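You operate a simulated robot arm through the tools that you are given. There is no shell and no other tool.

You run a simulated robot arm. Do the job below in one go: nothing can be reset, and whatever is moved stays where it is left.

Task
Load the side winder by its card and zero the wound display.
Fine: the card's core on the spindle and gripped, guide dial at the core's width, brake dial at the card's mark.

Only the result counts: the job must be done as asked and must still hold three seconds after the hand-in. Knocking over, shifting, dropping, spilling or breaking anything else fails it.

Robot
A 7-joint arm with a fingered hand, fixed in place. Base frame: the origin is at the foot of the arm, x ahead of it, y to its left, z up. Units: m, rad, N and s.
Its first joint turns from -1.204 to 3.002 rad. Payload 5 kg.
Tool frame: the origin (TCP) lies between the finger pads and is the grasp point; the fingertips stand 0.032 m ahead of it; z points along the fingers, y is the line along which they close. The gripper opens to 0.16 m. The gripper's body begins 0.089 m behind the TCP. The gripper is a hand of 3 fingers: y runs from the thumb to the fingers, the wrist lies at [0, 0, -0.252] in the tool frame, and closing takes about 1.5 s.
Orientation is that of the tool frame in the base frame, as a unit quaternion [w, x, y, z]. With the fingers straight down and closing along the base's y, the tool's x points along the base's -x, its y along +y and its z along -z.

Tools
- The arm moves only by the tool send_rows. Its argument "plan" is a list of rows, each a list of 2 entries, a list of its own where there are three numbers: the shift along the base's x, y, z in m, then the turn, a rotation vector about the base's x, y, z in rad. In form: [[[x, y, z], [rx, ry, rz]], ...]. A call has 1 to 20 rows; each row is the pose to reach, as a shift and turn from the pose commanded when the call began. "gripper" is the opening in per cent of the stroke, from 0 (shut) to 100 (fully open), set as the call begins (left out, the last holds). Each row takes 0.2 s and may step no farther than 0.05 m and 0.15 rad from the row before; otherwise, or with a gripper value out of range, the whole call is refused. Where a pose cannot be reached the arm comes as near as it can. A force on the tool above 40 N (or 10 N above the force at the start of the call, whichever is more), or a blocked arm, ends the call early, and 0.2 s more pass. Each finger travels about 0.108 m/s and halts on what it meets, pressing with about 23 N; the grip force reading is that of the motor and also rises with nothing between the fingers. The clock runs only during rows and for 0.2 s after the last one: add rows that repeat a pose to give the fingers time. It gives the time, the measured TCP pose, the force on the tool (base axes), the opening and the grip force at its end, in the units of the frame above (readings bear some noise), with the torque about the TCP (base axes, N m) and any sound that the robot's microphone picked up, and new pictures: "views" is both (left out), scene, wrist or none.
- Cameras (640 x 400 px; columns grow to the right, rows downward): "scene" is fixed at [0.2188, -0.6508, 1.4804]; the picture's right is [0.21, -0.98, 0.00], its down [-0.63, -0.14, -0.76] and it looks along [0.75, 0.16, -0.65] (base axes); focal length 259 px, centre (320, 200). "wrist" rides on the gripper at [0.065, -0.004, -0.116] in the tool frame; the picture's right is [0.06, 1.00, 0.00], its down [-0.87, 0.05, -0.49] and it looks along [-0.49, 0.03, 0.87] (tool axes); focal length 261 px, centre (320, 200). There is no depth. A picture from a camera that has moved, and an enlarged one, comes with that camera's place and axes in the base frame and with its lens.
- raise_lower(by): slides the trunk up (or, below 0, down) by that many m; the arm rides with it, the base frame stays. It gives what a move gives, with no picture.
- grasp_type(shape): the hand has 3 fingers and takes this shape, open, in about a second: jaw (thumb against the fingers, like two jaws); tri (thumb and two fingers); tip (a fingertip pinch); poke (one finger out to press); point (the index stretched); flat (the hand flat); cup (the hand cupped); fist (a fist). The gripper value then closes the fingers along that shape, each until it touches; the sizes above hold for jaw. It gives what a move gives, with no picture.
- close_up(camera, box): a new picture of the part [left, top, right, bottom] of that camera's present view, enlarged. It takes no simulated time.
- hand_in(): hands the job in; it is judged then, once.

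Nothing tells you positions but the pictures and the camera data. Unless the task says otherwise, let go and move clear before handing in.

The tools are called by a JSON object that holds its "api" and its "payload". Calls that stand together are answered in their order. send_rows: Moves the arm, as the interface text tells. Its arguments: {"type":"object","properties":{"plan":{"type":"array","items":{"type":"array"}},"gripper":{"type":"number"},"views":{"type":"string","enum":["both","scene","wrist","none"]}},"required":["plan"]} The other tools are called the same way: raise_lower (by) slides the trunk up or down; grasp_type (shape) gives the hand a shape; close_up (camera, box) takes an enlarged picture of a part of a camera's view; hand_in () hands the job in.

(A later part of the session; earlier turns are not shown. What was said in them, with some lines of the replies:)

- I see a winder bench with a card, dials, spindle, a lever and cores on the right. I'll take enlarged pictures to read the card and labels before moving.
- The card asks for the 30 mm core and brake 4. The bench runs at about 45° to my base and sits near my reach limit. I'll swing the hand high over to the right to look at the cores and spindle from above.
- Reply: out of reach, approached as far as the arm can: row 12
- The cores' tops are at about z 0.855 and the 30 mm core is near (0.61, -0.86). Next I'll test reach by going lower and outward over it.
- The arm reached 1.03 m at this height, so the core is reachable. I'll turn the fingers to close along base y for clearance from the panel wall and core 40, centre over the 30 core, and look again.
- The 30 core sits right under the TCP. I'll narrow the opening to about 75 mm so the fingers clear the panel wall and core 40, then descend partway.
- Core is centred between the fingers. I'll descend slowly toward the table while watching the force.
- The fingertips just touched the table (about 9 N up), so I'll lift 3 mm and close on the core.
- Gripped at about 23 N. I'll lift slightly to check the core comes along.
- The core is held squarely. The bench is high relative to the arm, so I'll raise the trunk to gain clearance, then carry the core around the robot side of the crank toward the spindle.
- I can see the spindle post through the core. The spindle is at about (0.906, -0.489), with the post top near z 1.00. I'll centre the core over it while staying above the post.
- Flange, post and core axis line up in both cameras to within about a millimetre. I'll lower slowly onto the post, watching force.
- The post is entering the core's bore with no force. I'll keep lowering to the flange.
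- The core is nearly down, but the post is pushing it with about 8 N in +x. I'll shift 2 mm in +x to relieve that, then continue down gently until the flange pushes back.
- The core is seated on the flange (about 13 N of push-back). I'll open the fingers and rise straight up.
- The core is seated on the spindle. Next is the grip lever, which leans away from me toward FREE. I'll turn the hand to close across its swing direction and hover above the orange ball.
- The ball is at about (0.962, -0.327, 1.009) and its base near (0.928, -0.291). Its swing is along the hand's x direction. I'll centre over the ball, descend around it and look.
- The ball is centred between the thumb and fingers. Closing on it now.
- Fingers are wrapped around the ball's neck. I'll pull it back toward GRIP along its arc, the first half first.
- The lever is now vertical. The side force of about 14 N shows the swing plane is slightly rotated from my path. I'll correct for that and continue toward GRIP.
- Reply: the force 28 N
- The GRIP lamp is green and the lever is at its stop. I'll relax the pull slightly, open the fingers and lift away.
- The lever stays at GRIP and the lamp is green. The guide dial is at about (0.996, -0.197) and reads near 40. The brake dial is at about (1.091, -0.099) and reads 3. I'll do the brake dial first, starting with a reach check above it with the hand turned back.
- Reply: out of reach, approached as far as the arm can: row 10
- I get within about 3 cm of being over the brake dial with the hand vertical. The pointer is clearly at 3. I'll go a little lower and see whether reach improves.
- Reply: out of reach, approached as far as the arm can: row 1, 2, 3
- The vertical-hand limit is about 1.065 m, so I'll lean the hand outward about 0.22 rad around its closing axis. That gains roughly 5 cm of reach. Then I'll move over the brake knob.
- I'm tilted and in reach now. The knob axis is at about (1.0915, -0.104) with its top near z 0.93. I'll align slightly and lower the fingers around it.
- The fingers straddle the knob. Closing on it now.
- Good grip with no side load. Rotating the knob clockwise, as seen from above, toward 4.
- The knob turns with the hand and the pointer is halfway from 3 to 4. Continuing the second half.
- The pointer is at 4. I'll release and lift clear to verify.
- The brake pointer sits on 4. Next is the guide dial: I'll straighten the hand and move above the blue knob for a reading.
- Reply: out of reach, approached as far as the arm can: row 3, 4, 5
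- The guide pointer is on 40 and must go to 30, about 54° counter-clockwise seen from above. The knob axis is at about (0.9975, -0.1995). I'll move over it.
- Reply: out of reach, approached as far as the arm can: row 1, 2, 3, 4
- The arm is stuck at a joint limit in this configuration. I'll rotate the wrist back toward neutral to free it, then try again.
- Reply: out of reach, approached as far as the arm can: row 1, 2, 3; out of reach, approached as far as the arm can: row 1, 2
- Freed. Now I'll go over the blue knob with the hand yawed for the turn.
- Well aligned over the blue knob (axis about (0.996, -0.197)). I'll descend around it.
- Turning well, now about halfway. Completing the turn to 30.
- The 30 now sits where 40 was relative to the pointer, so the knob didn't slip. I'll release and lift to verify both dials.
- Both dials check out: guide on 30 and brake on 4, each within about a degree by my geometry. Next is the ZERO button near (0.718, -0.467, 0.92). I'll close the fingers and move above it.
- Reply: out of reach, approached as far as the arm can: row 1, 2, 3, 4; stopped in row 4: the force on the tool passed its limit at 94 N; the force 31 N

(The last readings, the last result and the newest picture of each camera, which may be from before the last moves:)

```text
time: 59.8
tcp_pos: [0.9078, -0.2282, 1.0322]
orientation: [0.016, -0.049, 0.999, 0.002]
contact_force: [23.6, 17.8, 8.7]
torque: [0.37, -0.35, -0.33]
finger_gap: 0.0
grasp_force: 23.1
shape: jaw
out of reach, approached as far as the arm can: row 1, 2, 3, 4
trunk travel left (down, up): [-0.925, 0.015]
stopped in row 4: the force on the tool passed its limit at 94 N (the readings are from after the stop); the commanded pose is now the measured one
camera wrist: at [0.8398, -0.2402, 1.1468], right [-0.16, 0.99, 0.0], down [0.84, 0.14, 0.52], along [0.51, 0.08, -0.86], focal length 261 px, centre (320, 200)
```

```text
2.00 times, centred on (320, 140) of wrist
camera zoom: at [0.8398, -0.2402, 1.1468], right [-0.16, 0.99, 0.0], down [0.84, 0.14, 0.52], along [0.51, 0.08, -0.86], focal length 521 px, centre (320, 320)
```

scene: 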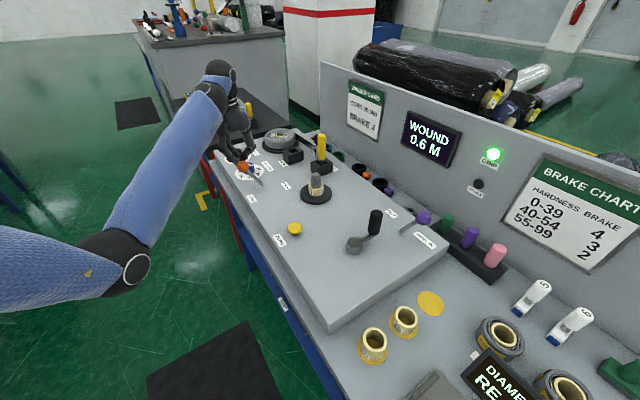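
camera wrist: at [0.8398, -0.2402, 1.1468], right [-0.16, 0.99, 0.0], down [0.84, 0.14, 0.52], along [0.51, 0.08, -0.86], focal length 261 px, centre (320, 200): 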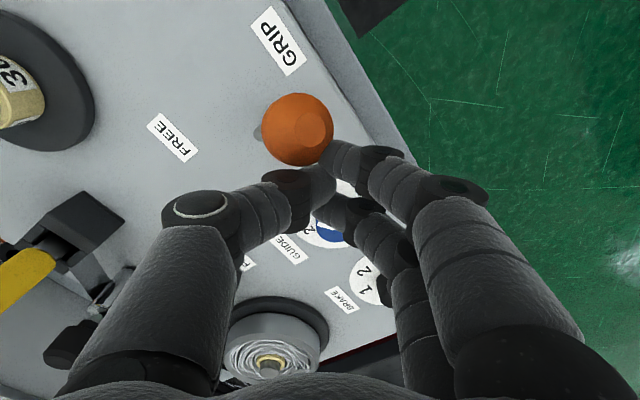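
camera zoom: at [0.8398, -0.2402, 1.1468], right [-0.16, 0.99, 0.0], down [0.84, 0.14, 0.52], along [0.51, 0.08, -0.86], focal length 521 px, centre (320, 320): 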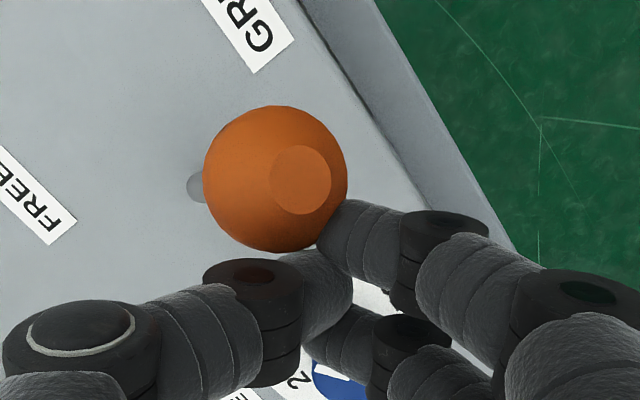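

The arm could not rise in its elbow-down posture. It cut across low and the closed fingers bumped the orange ball sideways. The GRIP lamp is still lit. I'll back straight off the ball and check the lever.

{"api": "send_rows", "payload": {"plan": [[[0.01, 0.009, 0.0], [0, 0, 0]], [[0.022, 0.02, 0.0], [0, 0, 0]], [[0.035, 0.032, 0.0], [0, 0, 0]]]}}

{"api": "close_up", "payload": {"camera": "scene", "box": [210, 130, 330, 210]}}

{"api": "close_up", "payload": {"camera": "wrist", "box": [200, 0, 440, 200]}}

```text
time: 60.6
tcp_pos: [0.9392, -0.2007, 1.032]
orientation: [0.013, -0.047, 0.999, 0.001]
contact_force: [-0.3, -0.3, -0.4]
torque: [0.0, -0.01, 0.0]
finger_gap: 0.0
grasp_force: 22.8
shape: jaw
trunk travel left (down, up): [-0.925, 0.015]
camera wrist: at [0.8726, -0.2115, 1.1465], right [-0.16, 0.99, 0.0], down [0.85, 0.13, 0.51], along [0.51, 0.08, -0.86], focal length 261 px, centre (320, 200)
```

scene: 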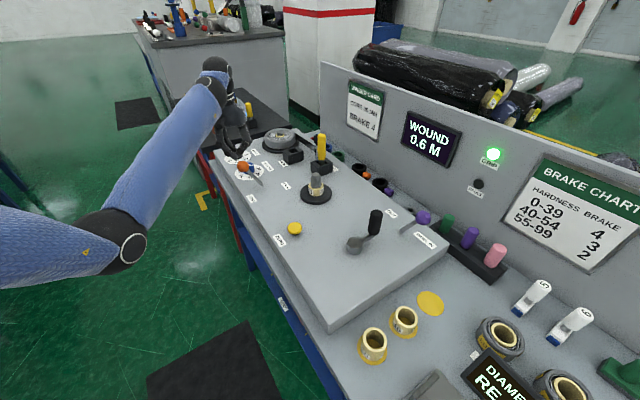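
wrist: 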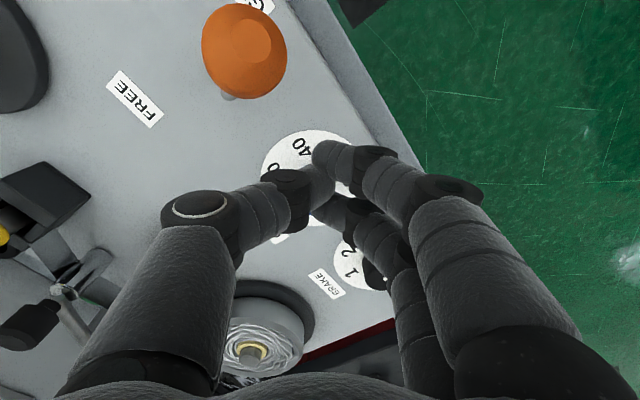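

```text
5.00 times, centred on (270, 170) of scene
camera zoom: at [0.2188, -0.6508, 1.4804], right [0.21, -0.98, 0.0], down [-0.63, -0.14, -0.76], along [0.75, 0.16, -0.65], focal length 1293 px, centre (570, 350)
```

zoom: 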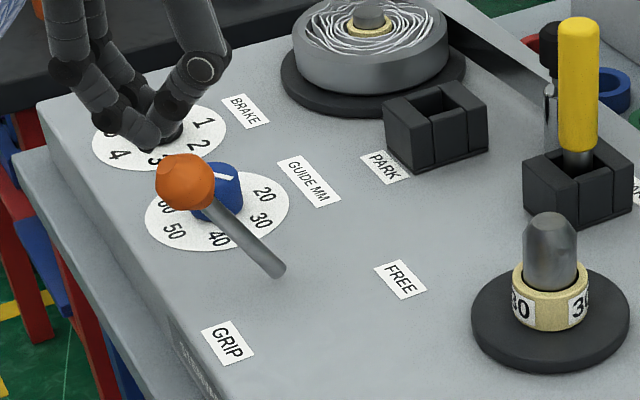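

```text
2.00 times, centred on (320, 100) of wrist
camera zoom: at [0.8726, -0.2115, 1.1465], right [-0.16, 0.99, 0.0], down [0.85, 0.13, 0.51], along [0.51, 0.08, -0.86], focal length 521 px, centre (320, 400)
```

zoom: 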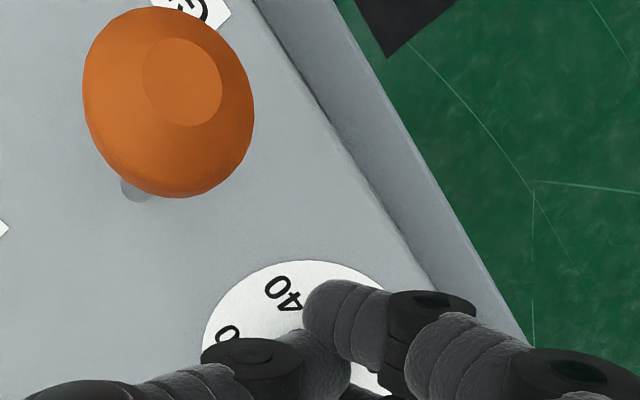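

The lever is still at GRIP, lamp green, dials unchanged. I'll leave this elbow-down posture by stretching the arm out away from the lever. Then I'll lower and retract so the elbow folds upward.

{"api": "send_rows", "payload": {"plan": [[[0.02, 0.025, 0.0], [0, 0, 0]], [[0.04, 0.055, 0.005], [0, 0, 0]], [[0.065, 0.085, 0.01], [0, 0, 0]], [[0.09, 0.115, 0.015], [0, 0, 0]], [[0.11, 0.14, 0.015], [0, 0, 0]], [[0.13, 0.155, 0.015], [0, 0, 0]]], "views": "scene"}}

```text
time: 62.0
tcp_pos: [1.0698, -0.0444, 1.0442]
orientation: [0.012, -0.048, 0.999, 0.0]
contact_force: [0.2, -0.4, 0.0]
torque: [-0.01, 0.0, -0.04]
finger_gap: 0.0
grasp_force: 22.7
shape: jaw
trunk travel left (down, up): [-0.925, 0.015]
```

scene: 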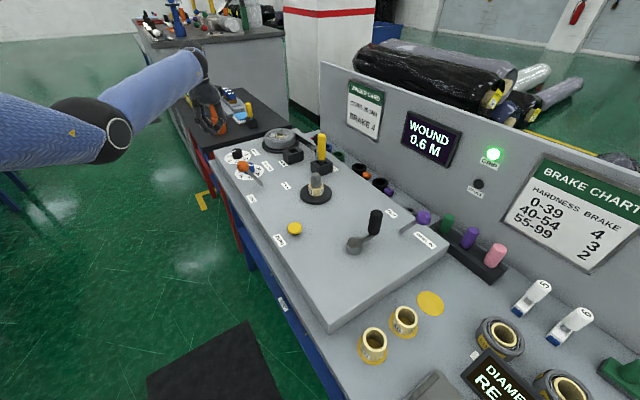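

{"api": "send_rows", "payload": {"plan": [[[0.015, 0.01, 0.0], [0, 0, 0]], [[0.02, 0.015, -0.02], [0, 0, 0]], [[0.02, 0.015, -0.04], [0, 0, 0]]], "views": "scene"}}

{"api": "send_rows", "payload": {"plan": [[[-0.002, 0.0, -0.02], [0, 0, 0]], [[-0.006, 0.0, -0.035], [0, 0, 0]], [[-0.02, 0.0, -0.045], [0, 0, 0]], [[-0.04, 0.005, -0.05], [0, 0, 0]]], "views": "scene"}}

```text
time: 62.8
tcp_pos: [1.0883, -0.0303, 1.0063]
orientation: [0.012, -0.047, 0.999, 0.001]
contact_force: [0.3, 0.8, 0.0]
torque: [0.02, -0.03, 0.01]
finger_gap: 0.0
grasp_force: 22.9
shape: jaw
trunk travel left (down, up): [-0.925, 0.015]
```

scene: 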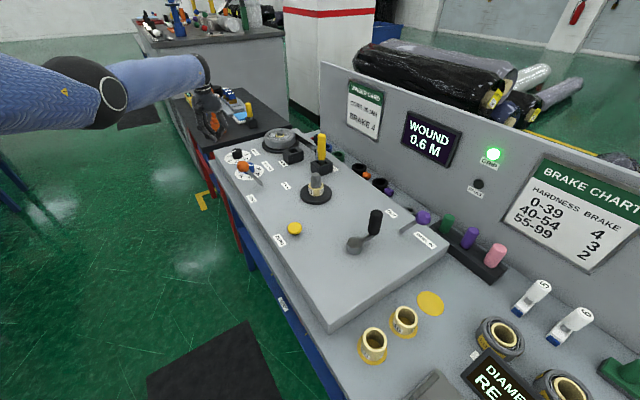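

```text
time: 63.8
tcp_pos: [1.0501, -0.023, 0.9539]
orientation: [0.014, -0.047, 0.999, 0.001]
contact_force: [-0.5, 0.0, -0.2]
torque: [-0.01, 0.02, 0.02]
finger_gap: 0.0
grasp_force: 23.0
shape: jaw
trunk travel left (down, up): [-0.925, 0.015]
```

scene: 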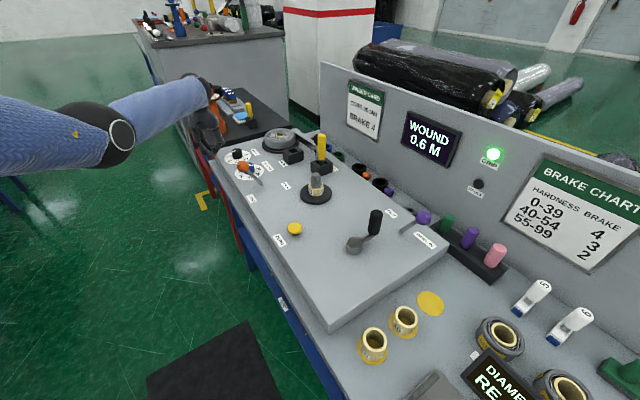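

{"api": "send_rows", "payload": {"plan": [[[0.01, 0.0, 0.03], [0, 0, 0]], [[0.04, 0.0, 0.05], [0, 0, 0]], [[0.06, 0.0, 0.05], [0, 0, 0]], [[0.08, 0.0, 0.05], [0, 0, 0]], [[0.1, 0.0, 0.05], [0, 0, 0]]], "views": "scene"}}

```text
time: 65.0
tcp_pos: [1.1015, -0.0217, 1.005]
orientation: [0.012, -0.048, 0.999, 0.0]
contact_force: [-0.8, 0.3, 0.2]
torque: [0.01, -0.03, 0.01]
finger_gap: 0.0001
grasp_force: 23.2
shape: jaw
out of reach, approached as far as the arm can: row 3, 4, 5
trunk travel left (down, up): [-0.925, 0.015]
```

scene: 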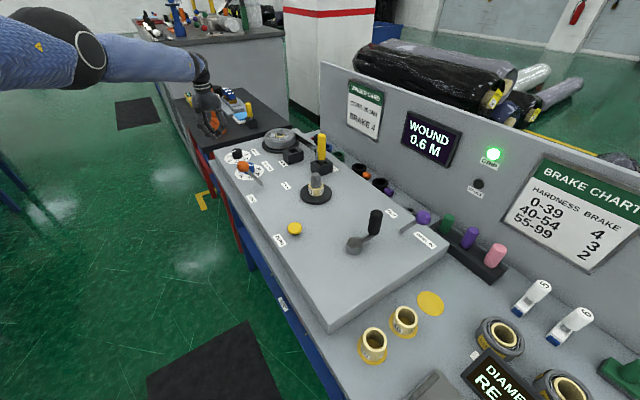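

{"api": "send_rows", "payload": {"plan": [[[0.0, 0.0, -0.015], [0, 0, 0]], [[-0.003, 0.0, -0.03], [0, 0, 0]], [[-0.02, 0.0, -0.03], [0, 0, 0]], [[-0.04, 0.005, -0.03], [0, 0, 0]], [[-0.07, 0.01, -0.03], [0, 0, 0]]], "views": "scene"}}

```text
time: 66.2
tcp_pos: [1.0313, -0.0137, 0.9755]
orientation: [0.014, -0.048, 0.999, 0.001]
contact_force: [-0.2, -0.1, 1.4]
torque: [-0.03, 0.0, 0.0]
finger_gap: 0.0002
grasp_force: 23.0
shape: jaw
out of reach, approached as far as the arm can: row 1, 2, 3
trunk travel left (down, up): [-0.925, 0.015]
```

scene: 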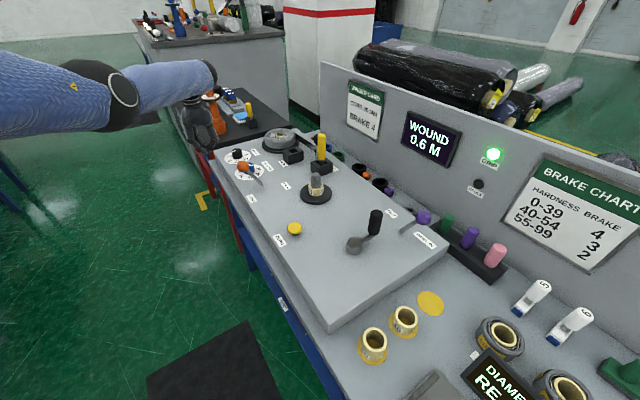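

{"api": "send_rows", "payload": {"plan": [[[-0.03, 0.005, 0.005], [0, 0, 0]], [[-0.06, 0.01, 0.01], [0, 0, 0]], [[-0.1, 0.015, 0.015], [0, 0, 0]], [[-0.14, 0.02, 0.02], [0, 0, 0]]], "views": "scene"}}

```text
time: 67.4
tcp_pos: [0.913, -0.0295, 1.0128]
orientation: [0.026, -0.034, 0.999, -0.014]
contact_force: [0.7, -0.1, 0.8]
torque: [-0.04, 0.01, -0.02]
finger_gap: 0.0001
grasp_force: 22.9
shape: jaw
trunk travel left (down, up): [-0.925, 0.015]
stopped in row 4: the arm was blocked; the commanded pose is now the measured one
```

scene: 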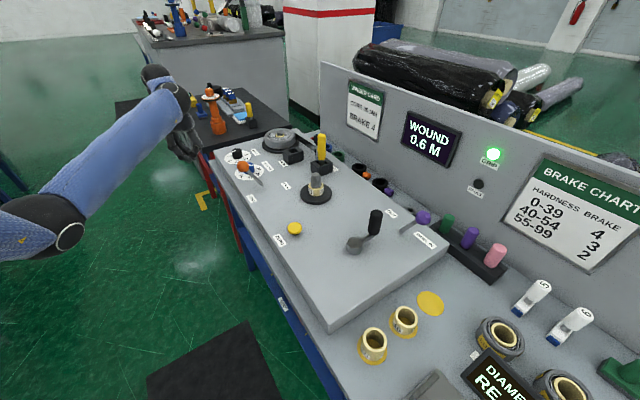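

The elbow still folds downward and the wrist limit blocks me, but I'm off the panel in free air. I'll tilt the hand outward to relieve the wrist, then continue.

{"api": "send_rows", "payload": {"plan": [[[0, 0, 0], [-0.004, -0.14, 0]], [[0, 0, 0], [-0.008, -0.28, 0]], [[0, 0, 0], [-0.012, -0.42, 0]]], "views": "scene"}}

```text
time: 68.2
tcp_pos: [0.9105, -0.0283, 1.0128]
orientation: [0.235, -0.033, 0.971, -0.022]
contact_force: [0.1, -0.7, 0.2]
torque: [0.02, 0.02, 0.0]
finger_gap: 0.0002
grasp_force: 22.8
shape: jaw
trunk travel left (down, up): [-0.925, 0.015]
```

scene: 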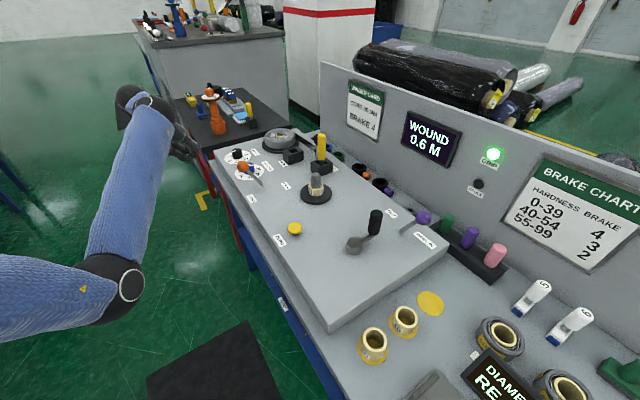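

{"api": "send_rows", "payload": {"plan": [[[-0.02, 0.0, 0], [-0.003, -0.1, 0]], [[-0.04, -0.005, 0.01], [-0.006, -0.2, 0]], [[-0.06, -0.015, 0.02], [-0.006, -0.2, 0]], [[-0.085, -0.03, 0.03], [-0.006, -0.2, 0]]], "views": "scene"}}

```text
time: 69.2
tcp_pos: [0.8257, -0.0606, 1.0459]
orientation: [0.331, -0.03, 0.943, -0.029]
contact_force: [-0.5, -1.0, 0.9]
torque: [0.04, 0.01, 0.04]
finger_gap: 0.0002
grasp_force: 23.1
shape: jaw
trunk travel left (down, up): [-0.925, 0.015]
```

scene: 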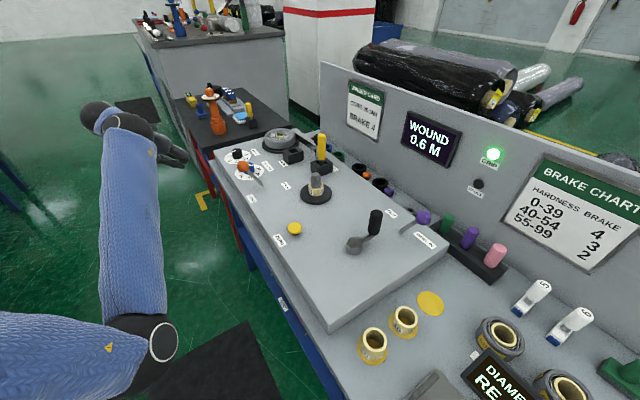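

That works. Now I'll sweep along the front of the panel, on the robot side and clear of the lever, toward the ZERO button.

{"api": "send_rows", "payload": {"plan": [[[-0.018, -0.0386, 0.0], [0, 0, -0.055]], [[-0.036, -0.077, 0.0], [0, 0, -0.11]], [[-0.054, -0.1157, 0.0], [0, 0, -0.165]], [[-0.072, -0.154, 0.0], [0, 0, -0.22]], [[-0.09, -0.193, 0.0], [0, 0, -0.275]], [[-0.108, -0.23, 0.0], [0, 0, -0.33]], [[-0.1257, -0.27, 0.0], [0, 0, -0.385]]], "views": "both"}}

```text
time: 70.8
tcp_pos: [0.6996, -0.3307, 1.0449]
orientation: [0.318, 0.15, 0.932, -0.091]
contact_force: [-0.8, 0.4, -0.1]
torque: [0.04, -0.02, 0.01]
finger_gap: 0.0
grasp_force: 22.3
shape: jaw
trunk travel left (down, up): [-0.925, 0.015]
camera wrist: at [0.5853, -0.2887, 1.0951], right [0.29, 0.95, -0.11], down [0.4, -0.01, 0.92], along [0.87, -0.31, -0.38], focal length 261 px, centre (320, 200)
```

scene: 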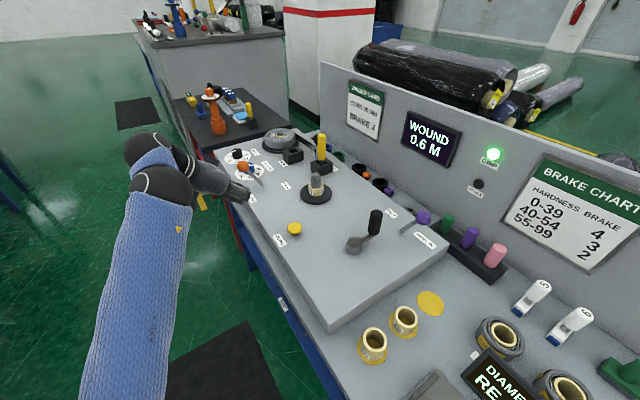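
wrist: 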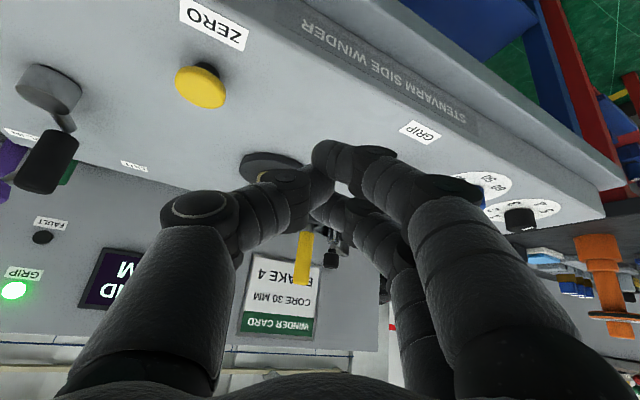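

I see the ZERO button at about (0.72, -0.465). I'll move the closed fingertips above it.

{"api": "send_rows", "payload": {"plan": [[[0.0, -0.035, 0.0], [0, 0, -0.03]], [[0.002, -0.07, -0.01], [0, 0, -0.06]], [[0.005, -0.105, -0.02], [0, 0, -0.09]], [[0.0084, -0.1283, -0.035], [0, 0, -0.1]], [[0.0084, -0.1283, -0.04], [0, 0, -0.1]]], "views": "both"}}

{"api": "close_up", "payload": {"camera": "wrist", "box": [200, 80, 440, 280]}}

{"api": "close_up", "payload": {"camera": "scene", "box": [200, 160, 340, 260]}}

```text
time: 72.0
tcp_pos: [0.71, -0.4574, 1.0029]
orientation: [0.311, 0.198, 0.923, -0.109]
contact_force: [0.2, 0.1, 0.2]
torque: [0.0, 0.0, -0.04]
finger_gap: 0.0002
grasp_force: 23.3
shape: jaw
trunk travel left (down, up): [-0.925, 0.015]
camera wrist: at [0.6002, -0.4053, 1.0541], right [0.39, 0.92, -0.12], down [0.39, -0.05, 0.92], along [0.83, -0.4, -0.38], focal length 261 px, centre (320, 200)
```

scene: 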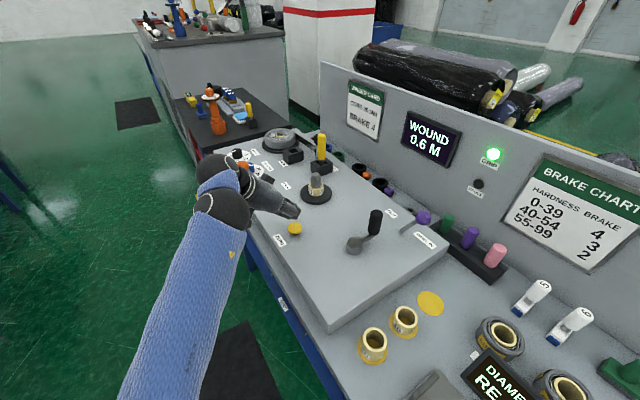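
wrist: 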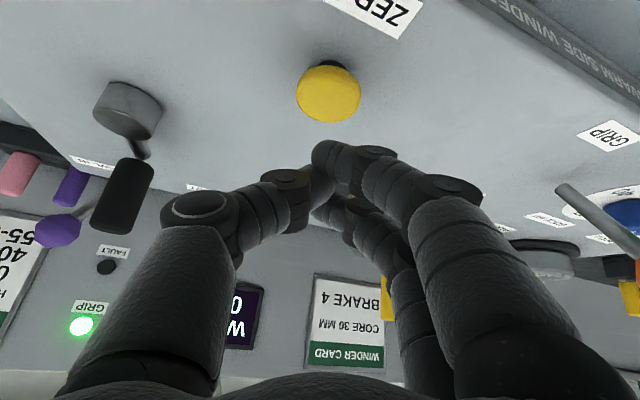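

```text
2.00 times, centred on (320, 180) of wrist
camera zoom: at [0.6002, -0.4053, 1.0541], right [0.39, 0.92, -0.12], down [0.39, -0.05, 0.92], along [0.83, -0.4, -0.38], focal length 521 px, centre (320, 240)
```

zoom: 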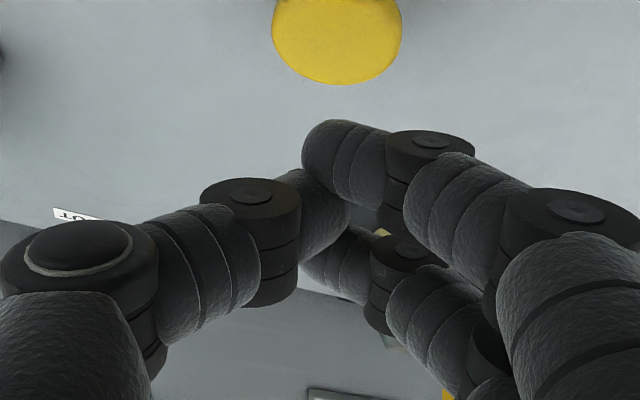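

```text
4.00 times, centred on (270, 210) of scene
camera zoom: at [0.2188, -0.6508, 1.4804], right [0.21, -0.98, 0.0], down [-0.63, -0.14, -0.76], along [0.75, 0.16, -0.65], focal length 1035 px, centre (520, 160)
```

zoom: 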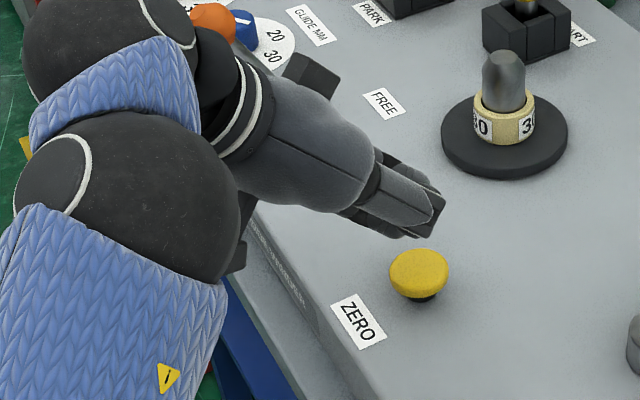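

The lowest fingertip is right above the yellow button. Pressing down slowly.

{"api": "send_rows", "payload": {"plan": [[[0.0, -0.001, -0.015], [0, 0, 0]], [[0.0, -0.001, -0.03], [0, 0, 0]], [[0.0, -0.001, -0.036], [0, 0, 0]], [[0.0, -0.001, -0.041], [0, 0, 0]], [[0.0, -0.001, -0.045], [0, 0, 0]]], "views": "both"}}

{"api": "close_up", "payload": {"camera": "scene", "box": [390, 100, 510, 200]}}

{"api": "close_up", "payload": {"camera": "scene", "box": [240, 180, 340, 250]}}

```text
time: 73.2
tcp_pos: [0.7093, -0.4582, 0.9595]
orientation: [0.313, 0.197, 0.923, -0.107]
contact_force: [1.2, 0.3, 3.4]
torque: [0.01, -0.09, -0.02]
finger_gap: 0.0
grasp_force: 23.1
shape: jaw
trunk travel left (down, up): [-0.925, 0.015]
camera wrist: at [0.5999, -0.4057, 1.0096], right [0.39, 0.92, -0.11], down [0.39, -0.05, 0.92], along [0.83, -0.4, -0.38], focal length 261 px, centre (320, 200)
```

scene: 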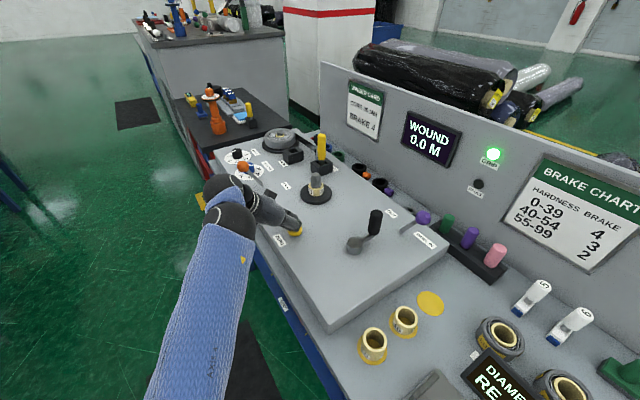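
wrist: 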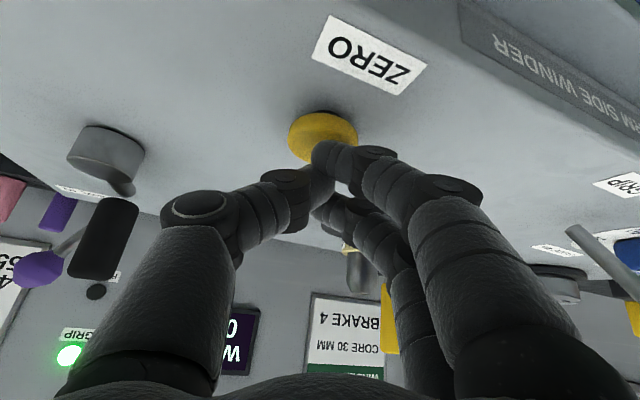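

```text
4.00 times, centred on (450, 150) of scene
camera zoom: at [0.2188, -0.6508, 1.4804], right [0.21, -0.98, 0.0], down [-0.63, -0.14, -0.76], along [0.75, 0.16, -0.65], focal length 1035 px, centre (-200, 400)
```

zoom: 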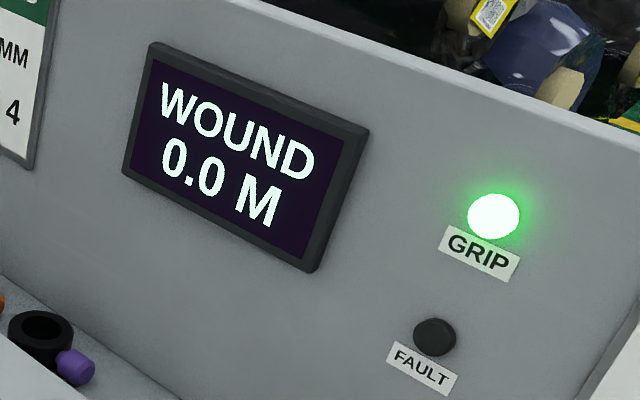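

```text
5.71 times, centred on (290, 215) of scene
camera zoom: at [0.2188, -0.6508, 1.4804], right [0.21, -0.98, 0.0], down [-0.63, -0.14, -0.76], along [0.75, 0.16, -0.65], focal length 1478 px, centre (491, 114)
```

zoom: 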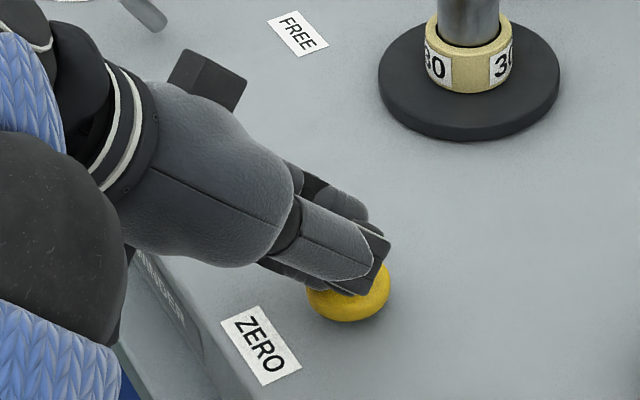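

The display reads 0.0 M with GRIP lit and no fault. I'll lift off the button, back away, and do a final check of everything.

{"api": "send_rows", "payload": {"plan": [[[0.0, 0.0, 0.015], [0, 0, 0]], [[0.0, 0.0, 0.045], [0, 0, 0]], [[0.0, 0.02, 0.075], [0, 0, 0]], [[-0.01, 0.05, 0.085], [0, 0, 0]], [[-0.02, 0.085, 0.085], [0, 0, 0]], [[-0.03, 0.12, 0.085], [0, 0, 0]]], "views": "both"}}

{"api": "close_up", "payload": {"camera": "scene", "box": [390, 100, 510, 200]}}

{"api": "close_up", "payload": {"camera": "scene", "box": [210, 120, 350, 220]}}

{"api": "close_up", "payload": {"camera": "scene", "box": [340, 180, 640, 400]}}

```text
time: 74.6
tcp_pos: [0.681, -0.3358, 1.0444]
orientation: [0.313, 0.197, 0.923, -0.109]
contact_force: [-0.3, -0.1, -0.6]
torque: [-0.03, -0.03, 0.02]
finger_gap: 0.0
grasp_force: 22.9
shape: jaw
trunk travel left (down, up): [-0.925, 0.015]
camera wrist: at [0.5697, -0.2836, 1.0956], right [0.39, 0.92, -0.11], down [0.39, -0.05, 0.92], along [0.83, -0.4, -0.38], focal length 261 px, centre (320, 200)
```

scene: 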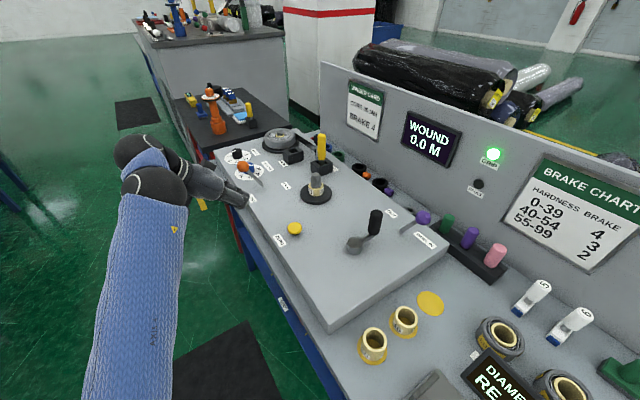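
wrist: 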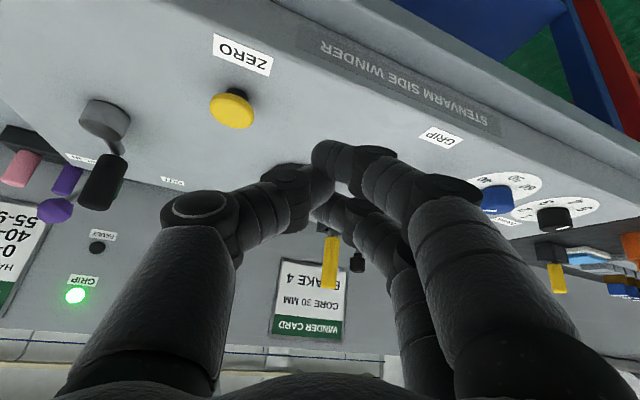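

```text
4.00 times, centred on (450, 150) of scene
camera zoom: at [0.2188, -0.6508, 1.4804], right [0.21, -0.98, 0.0], down [-0.63, -0.14, -0.76], along [0.75, 0.16, -0.65], focal length 1035 px, centre (-200, 400)
```

zoom: 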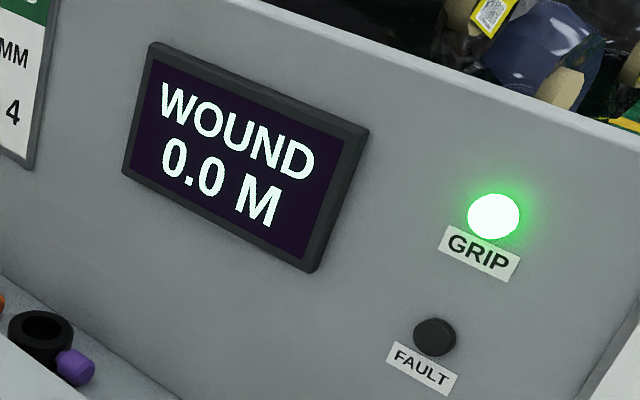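

```text
4.00 times, centred on (280, 170) of scene
camera zoom: at [0.2188, -0.6508, 1.4804], right [0.21, -0.98, 0.0], down [-0.63, -0.14, -0.76], along [0.75, 0.16, -0.65], focal length 1035 px, centre (480, 320)
```

zoom: 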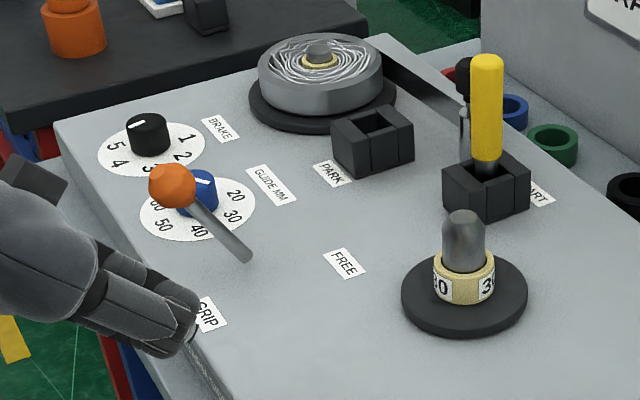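

```text
1.82 times, centred on (490, 290) of scene
camera zoom: at [0.2188, -0.6508, 1.4804], right [0.21, -0.98, 0.0], down [-0.63, -0.14, -0.76], along [0.75, 0.16, -0.65], focal length 470 px, centre (11, 36)
```

zoom: 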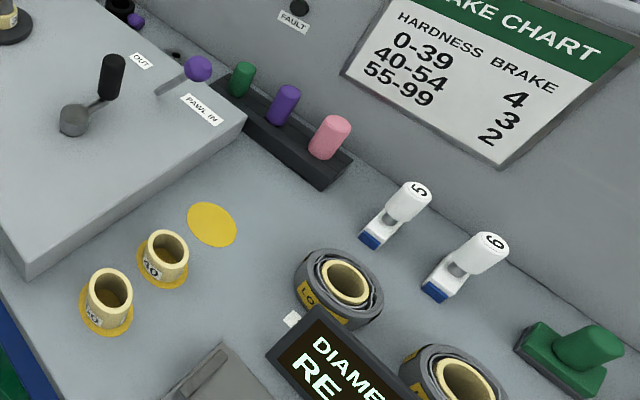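

The 30 mm core is on the spindle with the lever at GRIP and the lamp lit. The guide is on 30, the brake on 4 and the display reads 0.0 M. The hand is clear and nothing else has moved, so I'm handing in.

{"api": "hand_in", "payload": {}}

```text
The job is handed in.
```

The side winder is loaded to its card and handed in. I don't have the judge's result.

- **Core:** the 30 mm core is seated on the spindle flange. The lever is at GRIP, the green GRIP lamp is on and the FAULT lamp is off.
- **Guide dial:** turned from 40 to 30. My measurement from the pictures puts the pointer within about a degree of the mark.
- **Brake dial:** turned from 3 to 4, also within about a degree.
- **Wound display:** reads 0.0 M, down from 0.6 M.

There was one mishap. While I was moving from the dials to the ZERO button, the closed fingers hit the orange lever ball sideways, with a force of 94 N. I backed off and checked: the lever was still at GRIP, the lamp stayed lit and the dials had not moved.

In the final pictures the other cores, the yellow handle, the crank and the pawl lever are all where they started. The hand was clear of the panel when I handed in.
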